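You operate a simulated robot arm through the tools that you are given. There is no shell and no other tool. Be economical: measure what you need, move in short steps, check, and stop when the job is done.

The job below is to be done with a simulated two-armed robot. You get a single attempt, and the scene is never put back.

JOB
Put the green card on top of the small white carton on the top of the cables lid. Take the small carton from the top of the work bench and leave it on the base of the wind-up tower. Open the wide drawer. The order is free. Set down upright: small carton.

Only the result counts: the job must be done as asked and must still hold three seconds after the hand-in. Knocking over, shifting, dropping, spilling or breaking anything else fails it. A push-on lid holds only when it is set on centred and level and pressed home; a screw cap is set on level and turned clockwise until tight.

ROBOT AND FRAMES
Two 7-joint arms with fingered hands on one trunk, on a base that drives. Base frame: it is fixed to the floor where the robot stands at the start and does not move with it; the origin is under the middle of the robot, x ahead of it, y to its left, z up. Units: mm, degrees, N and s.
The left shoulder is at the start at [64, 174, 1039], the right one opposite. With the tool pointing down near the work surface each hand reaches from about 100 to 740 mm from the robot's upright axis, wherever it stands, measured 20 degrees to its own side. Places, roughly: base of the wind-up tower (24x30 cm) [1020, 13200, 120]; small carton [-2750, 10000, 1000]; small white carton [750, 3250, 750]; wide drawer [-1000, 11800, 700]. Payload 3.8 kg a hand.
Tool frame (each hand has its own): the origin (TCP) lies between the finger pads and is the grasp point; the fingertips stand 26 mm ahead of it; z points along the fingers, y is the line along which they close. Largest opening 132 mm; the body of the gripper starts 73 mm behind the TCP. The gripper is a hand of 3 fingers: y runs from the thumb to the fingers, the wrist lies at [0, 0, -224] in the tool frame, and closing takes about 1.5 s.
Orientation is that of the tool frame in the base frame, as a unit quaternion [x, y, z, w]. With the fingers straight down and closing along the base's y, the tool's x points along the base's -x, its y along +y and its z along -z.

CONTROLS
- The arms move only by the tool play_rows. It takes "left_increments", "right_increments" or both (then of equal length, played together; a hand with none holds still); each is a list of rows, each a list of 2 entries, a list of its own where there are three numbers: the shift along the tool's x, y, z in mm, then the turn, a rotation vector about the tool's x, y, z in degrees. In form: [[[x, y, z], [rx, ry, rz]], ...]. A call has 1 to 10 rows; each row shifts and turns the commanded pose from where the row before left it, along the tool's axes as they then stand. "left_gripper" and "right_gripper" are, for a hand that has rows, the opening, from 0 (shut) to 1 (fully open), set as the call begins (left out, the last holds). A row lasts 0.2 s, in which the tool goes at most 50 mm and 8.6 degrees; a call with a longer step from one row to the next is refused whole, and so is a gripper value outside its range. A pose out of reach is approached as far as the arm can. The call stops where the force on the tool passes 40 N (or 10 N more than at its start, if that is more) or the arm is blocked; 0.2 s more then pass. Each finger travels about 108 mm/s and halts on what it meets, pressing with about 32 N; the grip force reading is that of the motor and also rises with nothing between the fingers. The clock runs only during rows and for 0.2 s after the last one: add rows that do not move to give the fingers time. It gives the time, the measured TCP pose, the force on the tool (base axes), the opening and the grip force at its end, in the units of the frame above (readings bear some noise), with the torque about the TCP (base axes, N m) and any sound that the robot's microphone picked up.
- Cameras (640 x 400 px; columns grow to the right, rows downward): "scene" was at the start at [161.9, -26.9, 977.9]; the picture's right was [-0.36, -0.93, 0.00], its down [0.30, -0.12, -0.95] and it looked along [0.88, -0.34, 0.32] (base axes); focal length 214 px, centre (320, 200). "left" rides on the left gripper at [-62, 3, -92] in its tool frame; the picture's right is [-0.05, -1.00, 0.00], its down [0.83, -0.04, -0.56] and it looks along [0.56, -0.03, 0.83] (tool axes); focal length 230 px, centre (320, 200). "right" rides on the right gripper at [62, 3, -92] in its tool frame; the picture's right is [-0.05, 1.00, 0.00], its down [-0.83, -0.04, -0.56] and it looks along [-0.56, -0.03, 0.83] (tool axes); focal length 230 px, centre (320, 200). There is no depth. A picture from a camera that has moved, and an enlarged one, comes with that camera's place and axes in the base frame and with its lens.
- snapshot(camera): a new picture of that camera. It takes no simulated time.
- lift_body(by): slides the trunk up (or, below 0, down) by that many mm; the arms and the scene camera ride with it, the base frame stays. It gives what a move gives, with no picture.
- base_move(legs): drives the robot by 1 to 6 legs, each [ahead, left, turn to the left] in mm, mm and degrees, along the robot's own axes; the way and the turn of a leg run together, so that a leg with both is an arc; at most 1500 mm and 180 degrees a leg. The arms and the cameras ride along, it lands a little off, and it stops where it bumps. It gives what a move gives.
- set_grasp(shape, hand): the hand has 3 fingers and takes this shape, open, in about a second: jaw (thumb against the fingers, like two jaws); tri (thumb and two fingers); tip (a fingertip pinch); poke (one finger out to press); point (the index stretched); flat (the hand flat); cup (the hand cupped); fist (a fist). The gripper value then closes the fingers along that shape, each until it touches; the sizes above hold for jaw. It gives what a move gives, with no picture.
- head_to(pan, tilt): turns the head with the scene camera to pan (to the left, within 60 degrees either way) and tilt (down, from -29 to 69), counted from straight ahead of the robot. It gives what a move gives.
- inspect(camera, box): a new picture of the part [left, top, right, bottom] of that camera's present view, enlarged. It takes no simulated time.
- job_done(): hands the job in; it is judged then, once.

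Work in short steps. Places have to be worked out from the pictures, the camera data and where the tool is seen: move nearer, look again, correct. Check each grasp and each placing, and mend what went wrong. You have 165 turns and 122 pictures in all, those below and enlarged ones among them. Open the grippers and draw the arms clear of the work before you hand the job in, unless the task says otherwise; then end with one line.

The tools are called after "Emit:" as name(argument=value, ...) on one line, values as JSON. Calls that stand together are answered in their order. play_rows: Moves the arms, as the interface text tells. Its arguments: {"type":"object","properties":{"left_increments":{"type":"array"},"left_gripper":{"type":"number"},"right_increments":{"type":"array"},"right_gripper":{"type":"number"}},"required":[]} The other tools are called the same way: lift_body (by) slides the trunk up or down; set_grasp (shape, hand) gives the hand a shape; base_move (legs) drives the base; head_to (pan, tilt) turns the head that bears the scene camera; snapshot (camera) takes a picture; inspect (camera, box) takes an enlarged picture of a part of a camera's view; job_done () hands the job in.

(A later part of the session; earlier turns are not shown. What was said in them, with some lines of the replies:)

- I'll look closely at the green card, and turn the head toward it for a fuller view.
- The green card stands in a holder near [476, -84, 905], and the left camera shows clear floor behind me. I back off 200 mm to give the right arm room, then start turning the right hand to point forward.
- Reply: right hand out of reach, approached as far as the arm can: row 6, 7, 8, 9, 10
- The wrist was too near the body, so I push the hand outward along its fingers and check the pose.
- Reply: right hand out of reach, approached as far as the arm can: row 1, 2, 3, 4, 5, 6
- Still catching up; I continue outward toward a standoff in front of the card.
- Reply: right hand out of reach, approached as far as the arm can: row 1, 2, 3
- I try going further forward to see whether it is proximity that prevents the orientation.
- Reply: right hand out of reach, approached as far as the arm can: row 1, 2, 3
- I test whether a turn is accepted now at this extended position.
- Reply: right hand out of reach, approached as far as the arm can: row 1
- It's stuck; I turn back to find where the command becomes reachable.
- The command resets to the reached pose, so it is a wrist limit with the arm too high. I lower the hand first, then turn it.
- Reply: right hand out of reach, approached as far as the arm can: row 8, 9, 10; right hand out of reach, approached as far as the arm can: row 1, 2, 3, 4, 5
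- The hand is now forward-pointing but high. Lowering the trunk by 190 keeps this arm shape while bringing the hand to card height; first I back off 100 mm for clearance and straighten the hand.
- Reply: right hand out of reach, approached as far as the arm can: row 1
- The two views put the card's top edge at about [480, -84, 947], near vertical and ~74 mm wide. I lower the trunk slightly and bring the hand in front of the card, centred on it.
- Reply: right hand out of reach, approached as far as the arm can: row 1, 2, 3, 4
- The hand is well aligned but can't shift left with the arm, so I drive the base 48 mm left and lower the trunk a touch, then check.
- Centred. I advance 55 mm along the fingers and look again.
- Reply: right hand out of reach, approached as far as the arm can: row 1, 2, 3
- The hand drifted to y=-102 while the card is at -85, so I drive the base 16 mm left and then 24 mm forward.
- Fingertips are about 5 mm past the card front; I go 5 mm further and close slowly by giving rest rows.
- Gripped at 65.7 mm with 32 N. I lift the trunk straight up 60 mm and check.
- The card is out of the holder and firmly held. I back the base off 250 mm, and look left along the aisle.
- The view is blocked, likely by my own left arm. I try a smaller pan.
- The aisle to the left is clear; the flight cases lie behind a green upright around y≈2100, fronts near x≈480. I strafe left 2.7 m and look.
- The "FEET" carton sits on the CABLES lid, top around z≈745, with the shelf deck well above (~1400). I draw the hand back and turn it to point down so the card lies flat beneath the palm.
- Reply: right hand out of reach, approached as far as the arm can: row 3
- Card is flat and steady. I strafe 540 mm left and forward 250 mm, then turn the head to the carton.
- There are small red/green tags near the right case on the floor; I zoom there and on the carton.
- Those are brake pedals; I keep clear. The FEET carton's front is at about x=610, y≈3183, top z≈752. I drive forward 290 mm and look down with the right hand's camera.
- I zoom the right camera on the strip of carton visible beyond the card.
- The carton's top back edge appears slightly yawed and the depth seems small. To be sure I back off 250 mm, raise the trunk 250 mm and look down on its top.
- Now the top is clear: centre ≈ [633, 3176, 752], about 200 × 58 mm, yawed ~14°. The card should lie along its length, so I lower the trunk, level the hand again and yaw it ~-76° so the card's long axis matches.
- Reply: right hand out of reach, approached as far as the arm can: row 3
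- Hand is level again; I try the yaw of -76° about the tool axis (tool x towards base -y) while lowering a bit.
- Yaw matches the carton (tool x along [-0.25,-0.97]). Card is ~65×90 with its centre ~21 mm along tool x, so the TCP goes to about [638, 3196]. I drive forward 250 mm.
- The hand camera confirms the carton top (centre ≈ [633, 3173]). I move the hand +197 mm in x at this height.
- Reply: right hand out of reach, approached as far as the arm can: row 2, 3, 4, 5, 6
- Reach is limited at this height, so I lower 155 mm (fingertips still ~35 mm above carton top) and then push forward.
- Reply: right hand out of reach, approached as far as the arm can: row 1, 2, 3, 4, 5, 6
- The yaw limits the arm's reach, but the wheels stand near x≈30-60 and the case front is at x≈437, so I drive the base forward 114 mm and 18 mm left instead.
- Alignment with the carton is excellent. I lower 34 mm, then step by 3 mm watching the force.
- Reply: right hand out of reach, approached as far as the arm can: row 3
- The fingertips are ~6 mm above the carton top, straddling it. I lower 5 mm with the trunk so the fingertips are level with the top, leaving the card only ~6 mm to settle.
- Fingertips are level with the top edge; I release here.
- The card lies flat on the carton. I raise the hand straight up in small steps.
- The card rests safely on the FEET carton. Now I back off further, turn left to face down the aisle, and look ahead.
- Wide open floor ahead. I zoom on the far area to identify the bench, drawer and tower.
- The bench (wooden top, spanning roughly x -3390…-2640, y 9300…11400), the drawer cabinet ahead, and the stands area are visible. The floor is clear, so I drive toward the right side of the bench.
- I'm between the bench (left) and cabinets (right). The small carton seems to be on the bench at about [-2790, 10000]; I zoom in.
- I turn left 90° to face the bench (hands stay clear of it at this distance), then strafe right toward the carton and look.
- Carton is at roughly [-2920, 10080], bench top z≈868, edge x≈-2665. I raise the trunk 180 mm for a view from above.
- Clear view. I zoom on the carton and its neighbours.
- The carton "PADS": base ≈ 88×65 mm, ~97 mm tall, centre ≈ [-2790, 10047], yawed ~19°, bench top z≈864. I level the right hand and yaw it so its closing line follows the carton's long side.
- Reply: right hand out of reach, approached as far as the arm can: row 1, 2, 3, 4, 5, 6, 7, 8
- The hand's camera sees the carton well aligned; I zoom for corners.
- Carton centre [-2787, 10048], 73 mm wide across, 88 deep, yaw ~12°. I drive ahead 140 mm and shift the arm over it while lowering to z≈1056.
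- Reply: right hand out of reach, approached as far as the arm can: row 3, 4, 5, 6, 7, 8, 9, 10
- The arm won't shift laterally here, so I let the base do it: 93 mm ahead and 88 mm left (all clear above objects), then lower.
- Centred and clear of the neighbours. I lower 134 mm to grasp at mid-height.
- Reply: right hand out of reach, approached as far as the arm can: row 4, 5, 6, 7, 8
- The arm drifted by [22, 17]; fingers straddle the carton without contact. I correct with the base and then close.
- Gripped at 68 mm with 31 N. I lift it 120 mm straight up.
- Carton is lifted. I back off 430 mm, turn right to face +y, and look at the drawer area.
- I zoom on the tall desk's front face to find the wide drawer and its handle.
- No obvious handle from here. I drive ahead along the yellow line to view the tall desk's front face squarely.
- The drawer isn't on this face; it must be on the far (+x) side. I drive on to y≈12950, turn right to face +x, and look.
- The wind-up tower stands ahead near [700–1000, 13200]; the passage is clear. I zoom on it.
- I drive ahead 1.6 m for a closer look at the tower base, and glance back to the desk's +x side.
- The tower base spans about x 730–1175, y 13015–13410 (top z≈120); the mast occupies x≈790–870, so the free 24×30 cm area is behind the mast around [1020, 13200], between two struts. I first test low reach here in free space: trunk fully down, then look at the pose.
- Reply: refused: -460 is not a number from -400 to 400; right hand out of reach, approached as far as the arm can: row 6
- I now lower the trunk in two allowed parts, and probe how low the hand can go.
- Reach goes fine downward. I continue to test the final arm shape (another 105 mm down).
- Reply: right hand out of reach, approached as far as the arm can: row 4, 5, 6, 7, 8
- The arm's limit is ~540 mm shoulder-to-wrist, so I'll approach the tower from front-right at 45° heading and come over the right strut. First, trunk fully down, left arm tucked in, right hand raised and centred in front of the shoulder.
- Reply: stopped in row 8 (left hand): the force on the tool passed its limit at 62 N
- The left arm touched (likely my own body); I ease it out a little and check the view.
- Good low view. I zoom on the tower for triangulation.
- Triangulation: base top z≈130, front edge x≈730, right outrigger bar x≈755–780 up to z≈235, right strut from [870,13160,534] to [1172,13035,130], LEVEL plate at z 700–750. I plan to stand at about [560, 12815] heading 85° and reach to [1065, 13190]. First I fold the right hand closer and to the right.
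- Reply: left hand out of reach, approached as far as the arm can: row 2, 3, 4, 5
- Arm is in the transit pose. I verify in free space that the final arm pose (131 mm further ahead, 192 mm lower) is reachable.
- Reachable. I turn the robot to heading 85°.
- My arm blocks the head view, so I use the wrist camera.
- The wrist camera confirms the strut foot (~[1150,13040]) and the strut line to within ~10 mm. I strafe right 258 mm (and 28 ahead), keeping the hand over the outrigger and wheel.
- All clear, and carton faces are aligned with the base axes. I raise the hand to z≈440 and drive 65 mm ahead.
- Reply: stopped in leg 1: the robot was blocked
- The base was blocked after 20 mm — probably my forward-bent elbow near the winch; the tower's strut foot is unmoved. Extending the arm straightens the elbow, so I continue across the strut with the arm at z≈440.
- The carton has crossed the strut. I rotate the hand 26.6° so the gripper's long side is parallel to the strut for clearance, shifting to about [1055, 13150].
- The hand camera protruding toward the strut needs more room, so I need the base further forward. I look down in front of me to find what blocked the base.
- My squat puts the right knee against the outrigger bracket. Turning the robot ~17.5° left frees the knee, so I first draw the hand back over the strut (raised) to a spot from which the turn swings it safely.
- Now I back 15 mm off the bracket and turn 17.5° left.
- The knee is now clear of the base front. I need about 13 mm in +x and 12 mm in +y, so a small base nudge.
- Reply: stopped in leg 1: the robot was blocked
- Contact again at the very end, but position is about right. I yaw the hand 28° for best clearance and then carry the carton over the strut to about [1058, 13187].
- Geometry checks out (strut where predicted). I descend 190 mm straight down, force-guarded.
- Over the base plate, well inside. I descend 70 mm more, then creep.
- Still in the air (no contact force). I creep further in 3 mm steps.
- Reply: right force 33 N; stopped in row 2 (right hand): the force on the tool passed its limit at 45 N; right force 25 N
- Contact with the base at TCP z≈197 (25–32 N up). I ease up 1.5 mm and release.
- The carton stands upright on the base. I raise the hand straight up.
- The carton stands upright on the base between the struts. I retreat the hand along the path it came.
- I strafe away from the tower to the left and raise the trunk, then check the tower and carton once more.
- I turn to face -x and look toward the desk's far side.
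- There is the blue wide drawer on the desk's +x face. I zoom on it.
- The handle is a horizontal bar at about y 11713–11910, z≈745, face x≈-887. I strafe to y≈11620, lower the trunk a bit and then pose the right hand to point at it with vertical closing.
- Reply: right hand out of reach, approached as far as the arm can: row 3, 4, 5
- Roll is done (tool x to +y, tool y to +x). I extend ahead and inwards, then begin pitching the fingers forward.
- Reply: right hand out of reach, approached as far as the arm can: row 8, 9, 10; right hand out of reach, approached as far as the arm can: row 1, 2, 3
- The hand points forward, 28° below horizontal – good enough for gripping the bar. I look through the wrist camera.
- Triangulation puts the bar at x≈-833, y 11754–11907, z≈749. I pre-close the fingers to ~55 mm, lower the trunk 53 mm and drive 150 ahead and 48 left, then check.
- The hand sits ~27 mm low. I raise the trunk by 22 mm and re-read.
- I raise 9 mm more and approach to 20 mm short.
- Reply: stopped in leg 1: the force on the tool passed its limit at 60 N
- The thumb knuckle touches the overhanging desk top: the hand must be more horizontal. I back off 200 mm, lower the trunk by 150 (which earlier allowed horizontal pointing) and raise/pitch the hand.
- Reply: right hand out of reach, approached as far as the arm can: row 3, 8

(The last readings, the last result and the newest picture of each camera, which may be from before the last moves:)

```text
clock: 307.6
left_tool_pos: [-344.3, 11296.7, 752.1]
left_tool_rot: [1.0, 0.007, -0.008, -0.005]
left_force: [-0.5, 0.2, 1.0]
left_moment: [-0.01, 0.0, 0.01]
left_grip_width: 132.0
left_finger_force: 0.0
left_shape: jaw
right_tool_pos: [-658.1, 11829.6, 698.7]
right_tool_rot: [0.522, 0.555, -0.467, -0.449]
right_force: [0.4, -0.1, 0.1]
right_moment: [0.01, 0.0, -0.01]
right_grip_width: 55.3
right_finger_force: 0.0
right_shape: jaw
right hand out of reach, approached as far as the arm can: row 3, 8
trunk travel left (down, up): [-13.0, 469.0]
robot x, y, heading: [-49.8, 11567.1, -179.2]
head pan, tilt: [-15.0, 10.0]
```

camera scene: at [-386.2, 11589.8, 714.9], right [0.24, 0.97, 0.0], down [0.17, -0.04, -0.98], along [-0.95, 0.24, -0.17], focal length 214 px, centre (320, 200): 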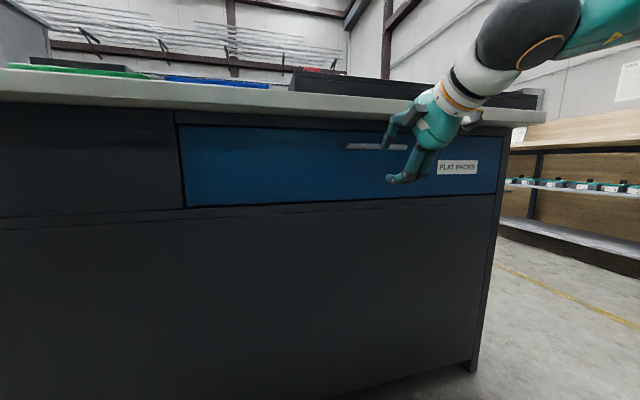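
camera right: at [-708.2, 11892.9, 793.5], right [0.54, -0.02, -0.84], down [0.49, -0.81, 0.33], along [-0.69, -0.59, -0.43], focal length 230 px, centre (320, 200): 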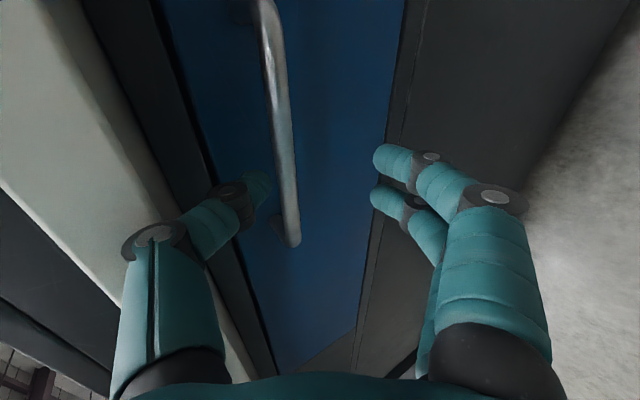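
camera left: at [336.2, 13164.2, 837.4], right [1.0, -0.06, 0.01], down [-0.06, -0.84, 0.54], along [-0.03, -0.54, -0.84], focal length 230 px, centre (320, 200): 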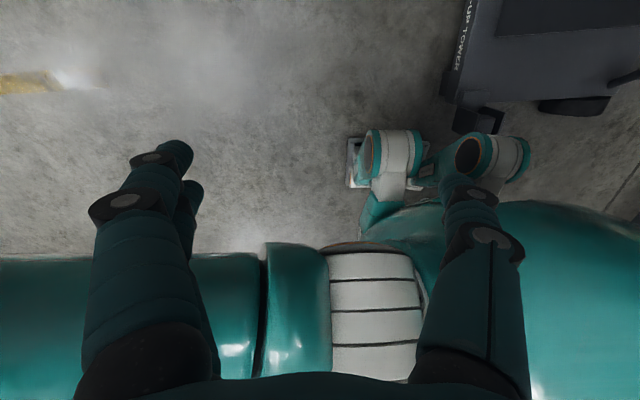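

Pitch is now 81° and improving. I continue raising and pitching.

Emit:
play_rows(right_increments=[[[0, -15, 0], [4, 0, 0]], [[0, -15, 0], [4, 0, 0]], [[0, -15, 0], [4, 0, 0]], [[0, -8, 0], [4, 0, 0]], [[0, 0, 0], [0, 0, 0]]])

Emit:
snapshot(camera="scene")

Emit:
snapshot(camera="right")

```text
clock: 308.8
left_tool_pos: [-344.7, 11296.8, 752.4]
left_tool_rot: [1.0, 0.008, -0.007, -0.005]
left_force: [-0.1, -0.3, -0.1]
left_moment: [0.02, 0.01, 0.05]
left_grip_width: 131.8
left_finger_force: 0.0
left_shape: jaw
right_tool_pos: [-673.1, 11850.0, 758.0]
right_tool_rot: [-0.476, -0.501, 0.517, 0.505]
right_force: [-0.4, -0.2, 0.3]
right_moment: [-0.01, -0.03, 0.01]
right_grip_width: 55.6
right_finger_force: 0.1
right_shape: jaw
right hand out of reach, approached as far as the arm can: row 1, 2, 3, 4
trunk travel left (down, up): [-13.0, 469.0]
robot x, y, heading: [-47.2, 11570.2, -179.0]
head pan, tilt: [-15.0, 10.0]
```

```text
32 pictures are left
camera scene: at [-236.6, 11591.9, 600.2], right [0.24, 0.97, 0.0], down [0.17, -0.04, -0.98], along [-0.95, 0.24, -0.17], focal length 214 px, centre (320, 200)
```

scene: 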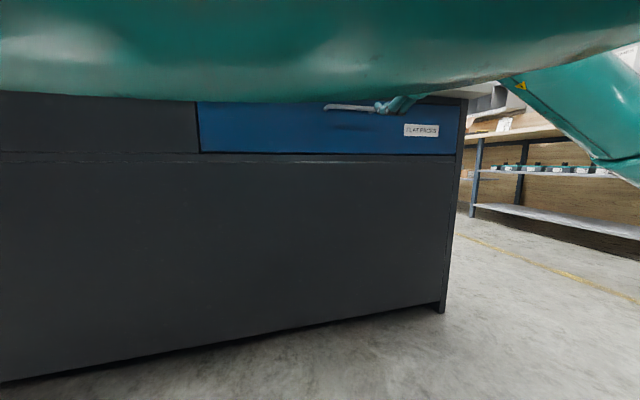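

```text
31 pictures are left
camera right: at [-583.6, 11915.0, 750.2], right [-0.04, -0.04, -1.0], down [0.58, -0.81, 0.01], along [-0.81, -0.58, 0.06], focal length 230 px, centre (320, 200)
```

right: 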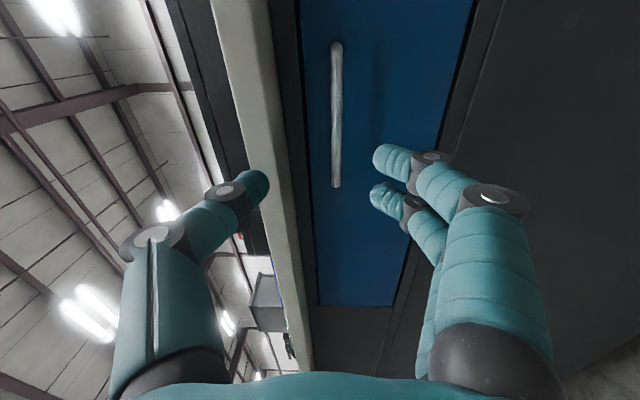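

The hand is horizontal now, and the bar is at z≈747. I lower 10 mm, narrow the opening to ~42 mm, and check the pose.

Emit:
play_rows(right_increments=[[[0, 5, 0], [0, 0, 0]], [[0, 5, 0], [0, 0, 0]], [[0, 0, 0], [0, 0, 0]], [[0, 0, 0], [0, 0, 0]]], right_gripper=0.32)

Emit:
base_move(legs=[[90, 0, 0]])

Emit:
snapshot(camera="right")

```text
clock: 309.8
left_tool_pos: [-344.9, 11295.7, 751.2]
left_tool_rot: [1.0, 0.007, -0.008, -0.005]
left_force: [-0.4, -0.1, 0.3]
left_moment: [-0.02, 0.01, 0.01]
left_grip_width: 131.8
left_finger_force: 0.1
left_shape: jaw
right_tool_pos: [-676.5, 11852.5, 753.6]
right_tool_rot: [-0.466, -0.495, 0.525, 0.512]
right_force: [-0.2, 0.2, -0.5]
right_moment: [0.0, -0.03, 0.01]
right_grip_width: 42.6
right_finger_force: 0.0
right_shape: jaw
right hand out of reach, approached as far as the arm can: row 1
trunk travel left (down, up): [-13.0, 469.0]
robot x, y, heading: [-44.8, 11568.5, -178.9]
head pan, tilt: [-15.0, 10.0]
```

```text
clock: 310.9
left_tool_pos: [-434.8, 11295.4, 752.0]
left_tool_rot: [1.0, 0.006, -0.008, -0.006]
left_force: [0.3, 1.1, 0.2]
left_moment: [0.01, -0.03, -0.04]
left_grip_width: 132.1
left_finger_force: 0.1
left_shape: jaw
right_tool_pos: [-763.7, 11853.2, 753.2]
right_tool_rot: [-0.467, -0.494, 0.526, 0.511]
right_force: [0.2, -0.1, 0.5]
right_moment: [0.03, -0.01, 0.01]
right_grip_width: 42.6
right_finger_force: 0.1
right_shape: jaw
trunk travel left (down, up): [-13.0, 469.0]
robot x, y, heading: [-135.8, 11566.0, -179.4]
head pan, tilt: [-15.0, 10.0]
```

```text
30 pictures are left
camera right: at [-675.0, 11918.7, 743.3], right [-0.07, -0.04, -1.0], down [0.59, -0.81, -0.01], along [-0.8, -0.59, 0.08], focal length 230 px, centre (320, 200)
```

right: 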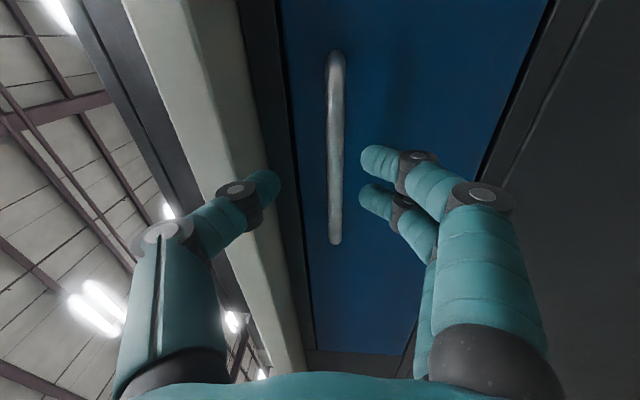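

The bar lies between thumb and fingers. I lower 6 mm and advance 35 mm, then check.

Emit:
lift_body(by=-6)

Emit:
base_move(legs=[[35, 0, 0]])

Emit:
snapshot(camera="right")

```text
clock: 311.4
left_tool_pos: [-433.9, 11296.2, 747.0]
left_tool_rot: [1.0, 0.007, -0.009, -0.005]
left_force: [-0.3, -0.1, 0.2]
left_moment: [0.0, -0.02, -0.01]
left_grip_width: 132.0
left_finger_force: 0.1
left_shape: jaw
right_tool_pos: [-765.3, 11852.2, 746.7]
right_tool_rot: [-0.468, -0.495, 0.524, 0.511]
right_force: [0.2, -0.4, -0.1]
right_moment: [0.0, 0.04, -0.03]
right_grip_width: 42.6
right_finger_force: 0.1
right_shape: jaw
trunk travel left (down, up): [-7.0, 475.0]
robot x, y, heading: [-133.9, 11569.0, -179.1]
head pan, tilt: [-15.0, 10.0]
```

```text
clock: 312.3
left_tool_pos: [-468.6, 11295.9, 746.5]
left_tool_rot: [1.0, 0.005, -0.008, -0.006]
left_force: [0.9, -0.5, -0.5]
left_moment: [-0.03, 0.0, -0.03]
left_grip_width: 132.0
left_finger_force: 0.0
left_shape: jaw
right_tool_pos: [-799.4, 11851.8, 746.2]
right_tool_rot: [-0.467, -0.495, 0.525, 0.511]
right_force: [0.4, 0.0, -0.7]
right_moment: [0.0, 0.05, 0.01]
right_grip_width: 42.8
right_finger_force: 0.0
right_shape: jaw
trunk travel left (down, up): [-7.0, 475.0]
robot x, y, heading: [-170.4, 11566.8, -179.4]
head pan, tilt: [-15.0, 10.0]
```

```text
29 pictures are left
camera right: at [-710.3, 11918.8, 737.6], right [-0.07, -0.04, -1.0], down [0.59, -0.81, -0.01], along [-0.8, -0.59, 0.08], focal length 230 px, centre (320, 200)
```

right: 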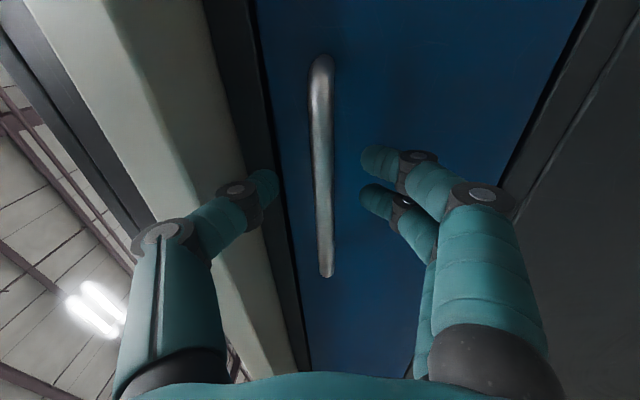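

Centred. I advance another 15 mm and close on the bar.

Emit:
base_move(legs=[[15, 0, 0]])

Emit:
play_rows(right_increments=[[[0, 0, 0], [0, 0, 0]], [[0, 0, 0], [0, 0, 0]], [[0, 0, 0], [0, 0, 0]], [[0, 0, 0], [0, 0, 0]], [[0, 0, 0], [0, 0, 0]]], right_gripper=0.0)

Emit:
snapshot(camera="right")

```text
clock: 313.0
left_tool_pos: [-482.5, 11295.3, 746.4]
left_tool_rot: [1.0, 0.006, -0.008, -0.005]
left_force: [-0.7, 0.2, 0.6]
left_moment: [-0.01, -0.02, 0.0]
left_grip_width: 131.9
left_finger_force: 0.1
left_shape: jaw
right_tool_pos: [-815.5, 11852.4, 747.6]
right_tool_rot: [-0.467, -0.495, 0.525, 0.511]
right_force: [0.2, 0.7, 0.0]
right_moment: [0.02, -0.01, 0.0]
right_grip_width: 42.5
right_finger_force: 0.0
right_shape: jaw
trunk travel left (down, up): [-7.0, 475.0]
robot x, y, heading: [-185.3, 11573.6, -179.0]
head pan, tilt: [-15.0, 10.0]
```

```text
clock: 314.2
left_tool_pos: [-483.8, 11294.2, 746.7]
left_tool_rot: [1.0, 0.007, -0.008, -0.005]
left_force: [0.0, 0.8, -0.1]
left_moment: [0.0, 0.0, 0.0]
left_grip_width: 132.0
left_finger_force: 0.2
left_shape: jaw
right_tool_pos: [-814.9, 11853.1, 748.2]
right_tool_rot: [-0.467, -0.494, 0.525, 0.512]
right_force: [-6.3, 1.4, 6.0]
right_moment: [0.02, 0.03, 0.0]
right_grip_width: 0.0
right_finger_force: 31.8
right_shape: jaw
trunk travel left (down, up): [-7.0, 475.0]
robot x, y, heading: [-182.9, 11568.4, -179.2]
head pan, tilt: [-15.0, 10.0]
```

```text
28 pictures are left
camera right: at [-725.1, 11918.6, 738.0], right [-0.07, -0.04, -1.0], down [0.59, -0.81, -0.01], along [-0.8, -0.59, 0.08], focal length 230 px, centre (320, 200)
```

right: 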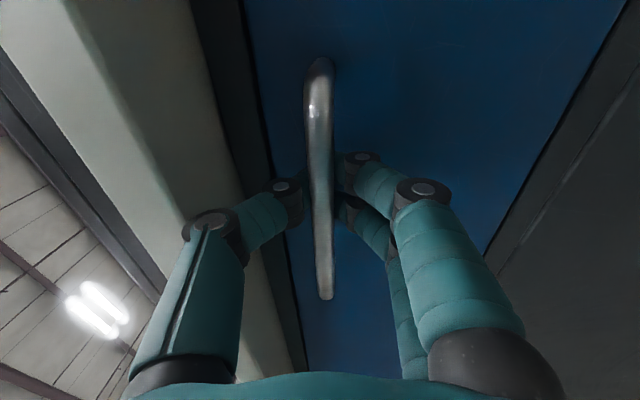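

The fingertips have closed behind the bar, hooking it. I pull by backing the base 80 mm and look.

Emit:
base_move(legs=[[-80, 0, 0]])

Emit:
snapshot(camera="right")

```text
clock: 315.3
left_tool_pos: [-406.9, 11295.6, 746.0]
left_tool_rot: [1.0, 0.005, -0.009, -0.005]
left_force: [-0.1, 0.2, -0.4]
left_moment: [-0.01, 0.03, 0.01]
left_grip_width: 131.8
left_finger_force: 0.1
left_shape: jaw
right_tool_pos: [-736.2, 11852.9, 746.6]
right_tool_rot: [-0.468, -0.493, 0.526, 0.511]
right_force: [2.5, 0.0, 2.2]
right_moment: [-0.03, -0.05, -0.03]
right_grip_width: 0.3
right_finger_force: 32.2
right_shape: jaw
trunk travel left (down, up): [-7.0, 475.0]
robot x, y, heading: [-105.7, 11570.9, -179.4]
head pan, tilt: [-15.0, 10.0]
```

```text
27 pictures are left
camera right: at [-647.3, 11920.1, 737.6], right [-0.07, -0.04, -1.0], down [0.59, -0.81, -0.01], along [-0.8, -0.59, 0.08], focal length 230 px, centre (320, 200)
```

right: 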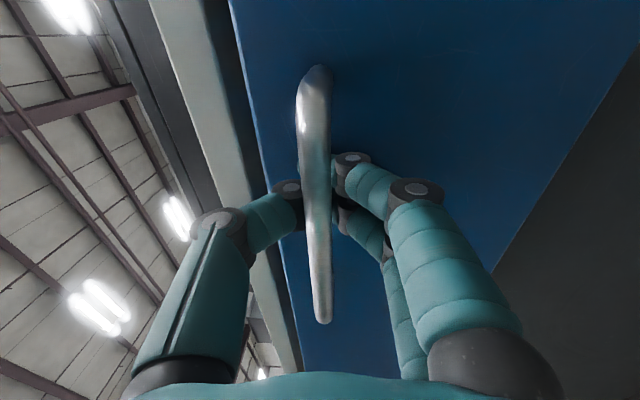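

The drawer follows. I keep pulling, 150 mm then more, until it meets its stop.

Emit:
base_move(legs=[[-150, 0, 0]])

Emit:
base_move(legs=[[-120, 0, 0]])

Emit:
snapshot(camera="right")

Emit:
snapshot(camera="scene")

```text
clock: 316.7
left_tool_pos: [-255.9, 11297.8, 747.2]
left_tool_rot: [1.0, 0.006, -0.008, -0.006]
left_force: [-0.1, -0.4, -0.5]
left_moment: [-0.01, -0.02, 0.02]
left_grip_width: 132.0
left_finger_force: 0.0
left_shape: jaw
right_tool_pos: [-587.0, 11855.7, 747.4]
right_tool_rot: [-0.468, -0.493, 0.525, 0.512]
right_force: [0.0, 0.0, 2.8]
right_moment: [0.01, -0.03, -0.04]
right_grip_width: 0.1
right_finger_force: 32.0
right_shape: jaw
trunk travel left (down, up): [-7.0, 475.0]
robot x, y, heading: [41.1, 11568.4, -179.3]
head pan, tilt: [-15.0, 10.0]
```

```text
clock: 317.9
left_tool_pos: [-138.2, 11299.8, 746.8]
left_tool_rot: [1.0, 0.005, -0.008, -0.005]
left_force: [-1.3, 0.4, -0.2]
left_moment: [0.02, -0.01, -0.02]
left_grip_width: 132.0
left_finger_force: 0.1
left_shape: jaw
right_tool_pos: [-468.5, 11858.0, 746.8]
right_tool_rot: [-0.467, -0.494, 0.525, 0.511]
right_force: [1.6, 0.6, 2.2]
right_moment: [-0.02, 0.0, -0.01]
right_grip_width: 0.0
right_finger_force: 31.9
right_shape: jaw
trunk travel left (down, up): [-7.0, 475.0]
robot x, y, heading: [158.5, 11573.3, -179.2]
head pan, tilt: [-15.0, 10.0]
```

```text
26 pictures are left
camera right: at [-379.1, 11923.7, 737.7], right [-0.07, -0.04, -1.0], down [0.59, -0.81, -0.01], along [-0.8, -0.59, 0.08], focal length 230 px, centre (320, 200)
```

right: 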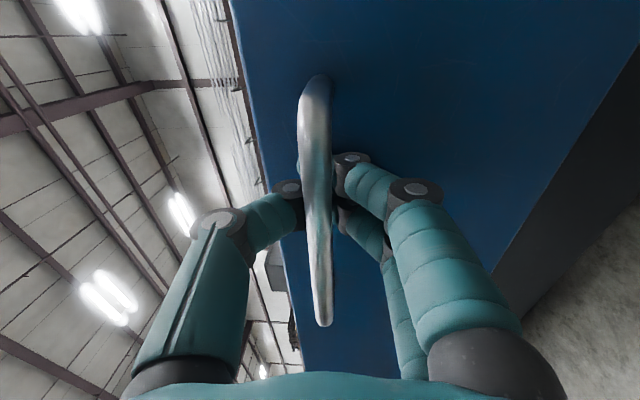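

```text
25 pictures are left
camera scene: at [-30.2, 11595.0, 596.6], right [0.25, 0.97, 0.0], down [0.17, -0.04, -0.98], along [-0.95, 0.24, -0.17], focal length 214 px, centre (320, 200)
```

scene: 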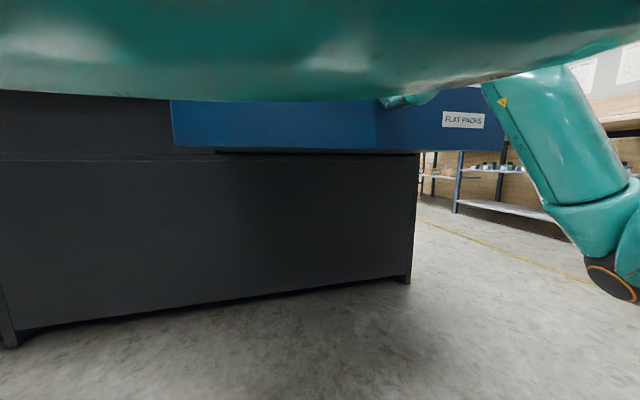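

The drawer is out ~347 mm with no stop yet. I pull gently 40 mm more to sense an end stop.

Emit:
base_move(legs=[[-40, 0, 0]])

Emit:
snapshot(camera="right")

```text
clock: 318.8
left_tool_pos: [-98.3, 11299.6, 747.1]
left_tool_rot: [1.0, 0.005, -0.008, -0.004]
left_force: [0.0, -0.4, -1.4]
left_moment: [-0.02, -0.04, -0.02]
left_grip_width: 132.0
left_finger_force: 0.1
left_shape: jaw
right_tool_pos: [-428.7, 11857.8, 747.3]
right_tool_rot: [-0.467, -0.494, 0.525, 0.512]
right_force: [1.3, 0.6, 1.5]
right_moment: [0.0, -0.05, 0.02]
right_grip_width: 0.0
right_finger_force: 32.0
right_shape: jaw
trunk travel left (down, up): [-7.0, 475.0]
robot x, y, heading: [203.4, 11575.6, -179.4]
head pan, tilt: [-15.0, 10.0]
```

```text
24 pictures are left
camera right: at [-339.6, 11924.5, 737.8], right [-0.07, -0.04, -1.0], down [0.59, -0.81, -0.01], along [-0.81, -0.59, 0.08], focal length 230 px, centre (320, 200)
```

right: 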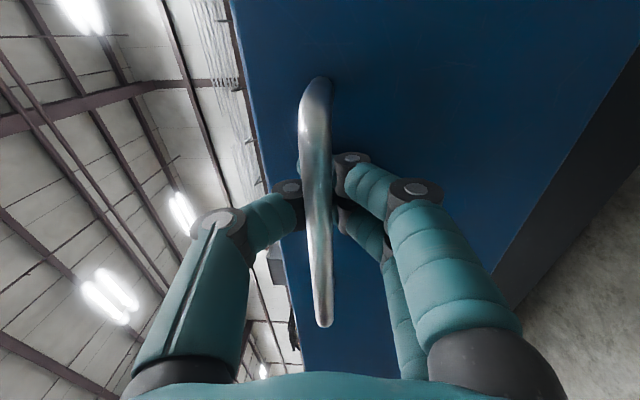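

Still sliding freely at ~387 mm; I try another 50 mm to find the stop.

Emit:
base_move(legs=[[-50, 0, 0]])

Emit:
snapshot(camera="right")

```text
clock: 319.7
left_tool_pos: [-66.8, 11297.9, 745.6]
left_tool_rot: [1.0, 0.007, -0.008, -0.006]
left_force: [0.1, 0.4, -0.2]
left_moment: [0.01, 0.0, -0.01]
left_grip_width: 132.1
left_finger_force: 0.1
left_shape: jaw
right_tool_pos: [-404.1, 11859.1, 748.4]
right_tool_rot: [-0.468, -0.494, 0.525, 0.511]
right_force: [-20.7, -2.4, 7.6]
right_moment: [0.01, -0.03, 0.05]
right_grip_width: 0.0
right_finger_force: 31.7
right_shape: jaw
trunk travel left (down, up): [-7.0, 475.0]
robot x, y, heading: [234.2, 11574.6, -179.0]
head pan, tilt: [-15.0, 10.0]
stopped in leg 1: the force on the tool passed its limit at 92 N (the readings are from after the stop); the commanded pose is now the measured one
```

```text
23 pictures are left
camera right: at [-314.6, 11925.2, 737.9], right [-0.07, -0.04, -1.0], down [0.59, -0.81, -0.01], along [-0.81, -0.59, 0.08], focal length 230 px, centre (320, 200)
```

right: 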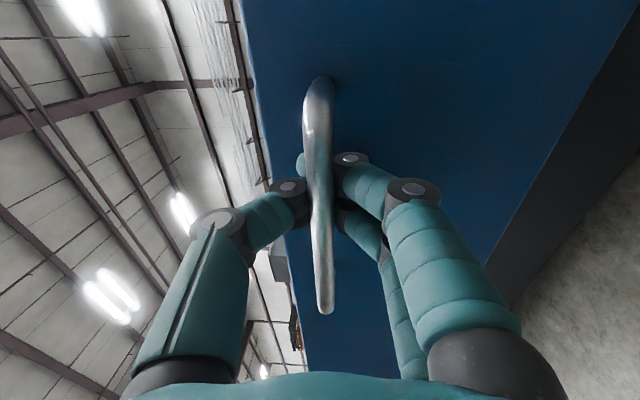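

The end stop is reached (~410 mm open). I release the bar and back the hand straight off.

Emit:
play_rows(right_increments=[[[0, 0, 0], [0, 0, 0]], [[0, 0, 0], [0, 0, 0]], [[0, 0, 0], [0, 0, 0]], [[0, 0, 0], [0, 0, 0]]], right_gripper=0.36)

Emit:
snapshot(camera="right")

```text
clock: 320.7
left_tool_pos: [-66.4, 11300.2, 745.9]
left_tool_rot: [1.0, 0.006, -0.01, -0.006]
left_force: [-0.8, 0.1, 0.0]
left_moment: [0.02, 0.0, 0.01]
left_grip_width: 131.7
left_finger_force: 0.0
left_shape: jaw
right_tool_pos: [-402.1, 11860.6, 747.4]
right_tool_rot: [-0.469, -0.493, 0.525, 0.512]
right_force: [-0.3, -0.7, -0.4]
right_moment: [0.01, 0.03, -0.02]
right_grip_width: 46.8
right_finger_force: 0.1
right_shape: jaw
trunk travel left (down, up): [-7.0, 475.0]
robot x, y, heading: [228.3, 11572.7, -179.5]
head pan, tilt: [-15.0, 10.0]
```

```text
22 pictures are left
camera right: at [-312.4, 11925.7, 738.1], right [-0.07, -0.04, -1.0], down [0.59, -0.81, -0.01], along [-0.81, -0.59, 0.08], focal length 230 px, centre (320, 200)
```

right: 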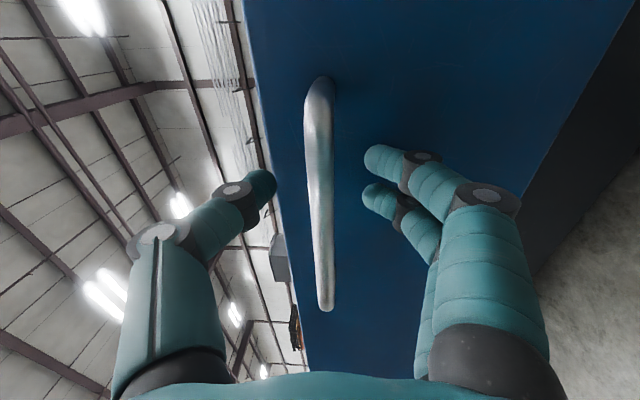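

Released cleanly. I back the base 260 mm and raise the trunk for a final view of the drawer.

Emit:
base_move(legs=[[-260, 0, 0]])

Emit:
lift_body(by=300)

Emit:
head_to(pan=-10, tilt=20)

Emit:
snapshot(camera="scene")

```text
clock: 322.4
left_tool_pos: [122.5, 11303.7, 745.9]
left_tool_rot: [1.0, 0.009, -0.01, -0.007]
left_force: [0.4, 0.2, -0.6]
left_moment: [-0.01, -0.02, -0.02]
left_grip_width: 131.6
left_finger_force: 0.1
left_shape: jaw
right_tool_pos: [-213.6, 11861.6, 749.9]
right_tool_rot: [-0.466, -0.493, 0.526, 0.513]
right_force: [-0.2, -0.7, -0.2]
right_moment: [0.01, 0.0, -0.02]
right_grip_width: 47.3
right_finger_force: 0.0
right_shape: jaw
trunk travel left (down, up): [-7.0, 475.0]
robot x, y, heading: [420.0, 11577.7, -179.2]
head pan, tilt: [-15.0, 10.0]
stopped in leg 1: the robot was blocked; the commanded pose is now the measured one
```

```text
clock: 325.4
left_tool_pos: [120.8, 11302.0, 1046.3]
left_tool_rot: [1.0, 0.009, -0.009, -0.006]
left_force: [-0.8, -0.7, -0.3]
left_moment: [0.03, 0.0, 0.0]
left_grip_width: 131.9
left_finger_force: 0.0
left_shape: jaw
right_tool_pos: [-146.0, 11862.0, 1154.9]
right_tool_rot: [-0.41, -0.44, 0.572, 0.557]
right_force: [-0.2, 0.0, -0.3]
right_moment: [0.01, 0.01, -0.02]
right_grip_width: 47.3
right_finger_force: 0.0
right_shape: jaw
trunk travel left (down, up): [-307.0, 175.0]
robot x, y, heading: [422.1, 11575.1, -179.0]
head pan, tilt: [-15.0, 10.0]
```

```text
clock: 326.1
left_tool_pos: [123.7, 11303.2, 1046.5]
left_tool_rot: [1.0, 0.008, -0.01, -0.005]
left_force: [0.9, 1.0, -0.5]
left_moment: [-0.02, 0.02, 0.03]
left_grip_width: 132.0
left_finger_force: 0.0
left_shape: jaw
right_tool_pos: [-144.4, 11862.0, 1157.1]
right_tool_rot: [-0.41, -0.441, 0.572, 0.557]
right_force: [-0.1, 0.8, -0.3]
right_moment: [-0.03, 0.0, -0.02]
right_grip_width: 47.4
right_finger_force: 0.1
right_shape: jaw
trunk travel left (down, up): [-307.0, 175.0]
robot x, y, heading: [417.2, 11577.2, -178.6]
head pan, tilt: [-10.0, 20.0]
```

```text
21 pictures are left
camera scene: at [240.9, 11590.6, 875.3], right [0.16, 0.99, 0.0], down [0.34, -0.05, -0.94], along [-0.93, 0.15, -0.34], focal length 214 px, centre (320, 200)
```

scene: 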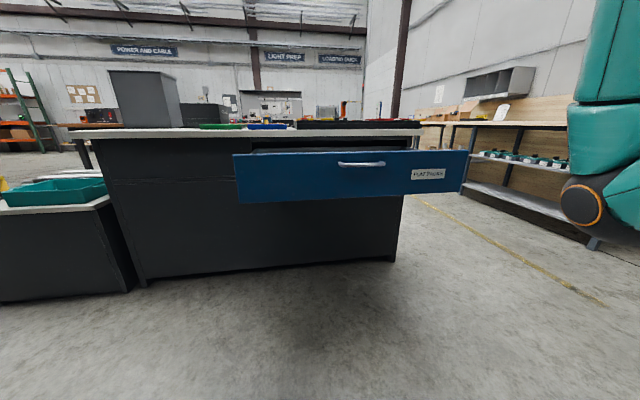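

The drawer is fully open. The base was blocked behind me at the end, so I move forward 230 mm (hands are well above the drawer) and turn right to check what I bumped.

Emit:
base_move(legs=[[230, 0, 0], [0, 0, -95]])

Emit:
head_to(pan=-50, tilt=25)

Emit:
snapshot(camera="scene")

```text
clock: 331.8
left_tool_pos: [-53.7, 11892.6, 1046.6]
left_tool_rot: [-0.683, 0.731, 0.001, 0.011]
left_force: [-0.3, 0.1, -0.7]
left_moment: [-0.01, -0.02, 0.0]
left_grip_width: 131.8
left_finger_force: 0.1
left_shape: jaw
right_tool_pos: [526.0, 12112.3, 1156.7]
right_tool_rot: [-0.602, 0.004, -0.023, 0.798]
right_force: [0.0, 0.8, 0.0]
right_moment: [0.04, 0.02, -0.03]
right_grip_width: 47.5
right_finger_force: 0.0
right_shape: jaw
trunk travel left (down, up): [-307.0, 175.0]
robot x, y, heading: [198.3, 11572.1, 86.3]
head pan, tilt: [-10.0, 20.0]
```

```text
clock: 332.9
left_tool_pos: [-53.7, 11893.3, 1047.0]
left_tool_rot: [-0.682, 0.731, 0.002, 0.011]
left_force: [-0.1, 0.4, 0.0]
left_moment: [0.01, 0.04, 0.0]
left_grip_width: 131.8
left_finger_force: 0.1
left_shape: jaw
right_tool_pos: [526.8, 12113.2, 1155.4]
right_tool_rot: [-0.602, 0.004, -0.023, 0.798]
right_force: [-0.8, 0.3, -0.4]
right_moment: [-0.02, 0.01, 0.0]
right_grip_width: 47.5
right_finger_force: 0.1
right_shape: jaw
trunk travel left (down, up): [-307.0, 175.0]
robot x, y, heading: [193.4, 11572.7, 86.1]
head pan, tilt: [-50.0, 25.0]
```

```text
20 pictures are left
camera scene: at [272.9, 11714.5, 867.1], right [0.59, -0.81, 0.0], down [-0.34, -0.25, -0.91], along [0.73, 0.54, -0.42], focal length 214 px, centre (320, 200)
```

scene: 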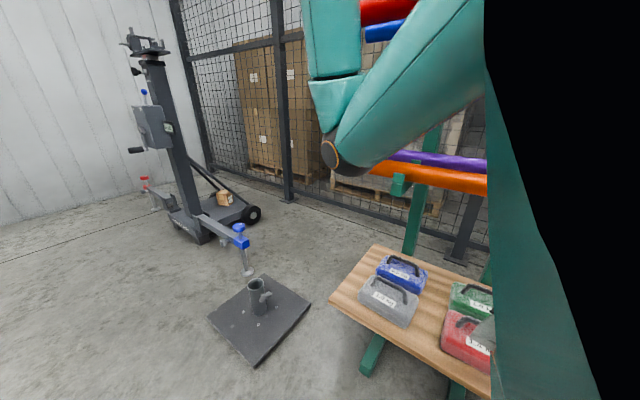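

The rack and its cases look in place, and the carton stands on the tower base. I open the right hand fully and zoom for confirmation.

Emit:
play_rows(right_increments=[[[0, 0, 0], [0, 0, 0]], [[0, 0, 0], [0, 0, 0]], [[0, 0, 0], [0, 0, 0]], [[0, 0, 0], [0, 0, 0]], [[0, 0, 0], [0, 0, 0]]], right_gripper=1.0)

Emit:
inspect(camera="scene", box=[130, 130, 290, 260])

Emit:
inspect(camera="scene", box=[310, 130, 510, 400])

```text
clock: 334.1
left_tool_pos: [-53.1, 11893.2, 1047.4]
left_tool_rot: [-0.683, 0.731, 0.001, 0.011]
left_force: [-0.2, 0.1, 0.2]
left_moment: [0.0, -0.05, -0.02]
left_grip_width: 132.2
left_finger_force: 0.0
left_shape: jaw
right_tool_pos: [525.7, 12112.4, 1157.1]
right_tool_rot: [-0.601, 0.005, -0.023, 0.799]
right_force: [0.2, -0.1, -1.3]
right_moment: [0.01, -0.03, 0.02]
right_grip_width: 131.8
right_finger_force: 0.1
right_shape: jaw
trunk travel left (down, up): [-307.0, 175.0]
robot x, y, heading: [193.9, 11570.4, 86.1]
head pan, tilt: [-50.0, 25.0]
```

```text
3.08 times, centred on (210, 195) of scene
camera zoom: at [273.0, 11714.5, 867.1], right [0.59, -0.81, 0.0], down [-0.34, -0.25, -0.91], along [0.73, 0.54, -0.42], focal length 660 px, centre (658, 215)
```

zoom: 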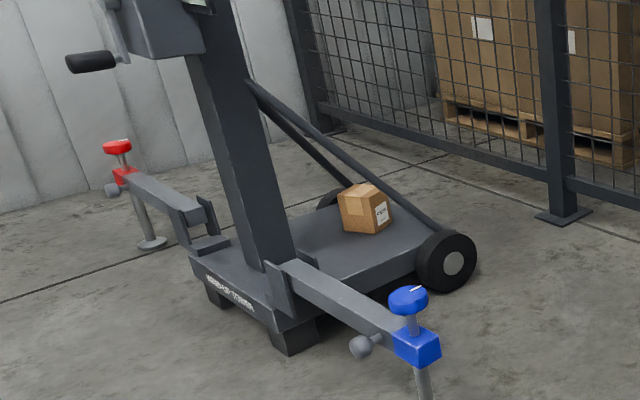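

```text
1.48 times, centred on (410, 265) of scene
camera zoom: at [273.0, 11714.5, 867.1], right [0.59, -0.81, 0.0], down [-0.34, -0.25, -0.91], along [0.73, 0.54, -0.42], focal length 318 px, centre (187, 104)
```

zoom: 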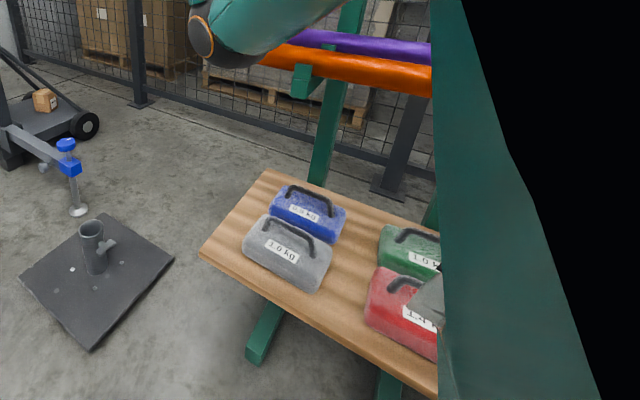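

The carton stands upright on the tower base, the drawer is open, the card lies on the FEET carton, and the rack is undisturbed. Both hands are open and clear, so I hand in.

Emit:
job_done()

```text
The job is handed in.
```

I've handed the job in with all three parts done: the green card lies flat on the small white carton on the cables lid, the small carton stands upright on the base of the wind-up tower, and the wide drawer is pulled out to its stop. While working, the base bumped twice at the tower and once near the stands rack; nothing looked moved or knocked over when I checked afterwards.
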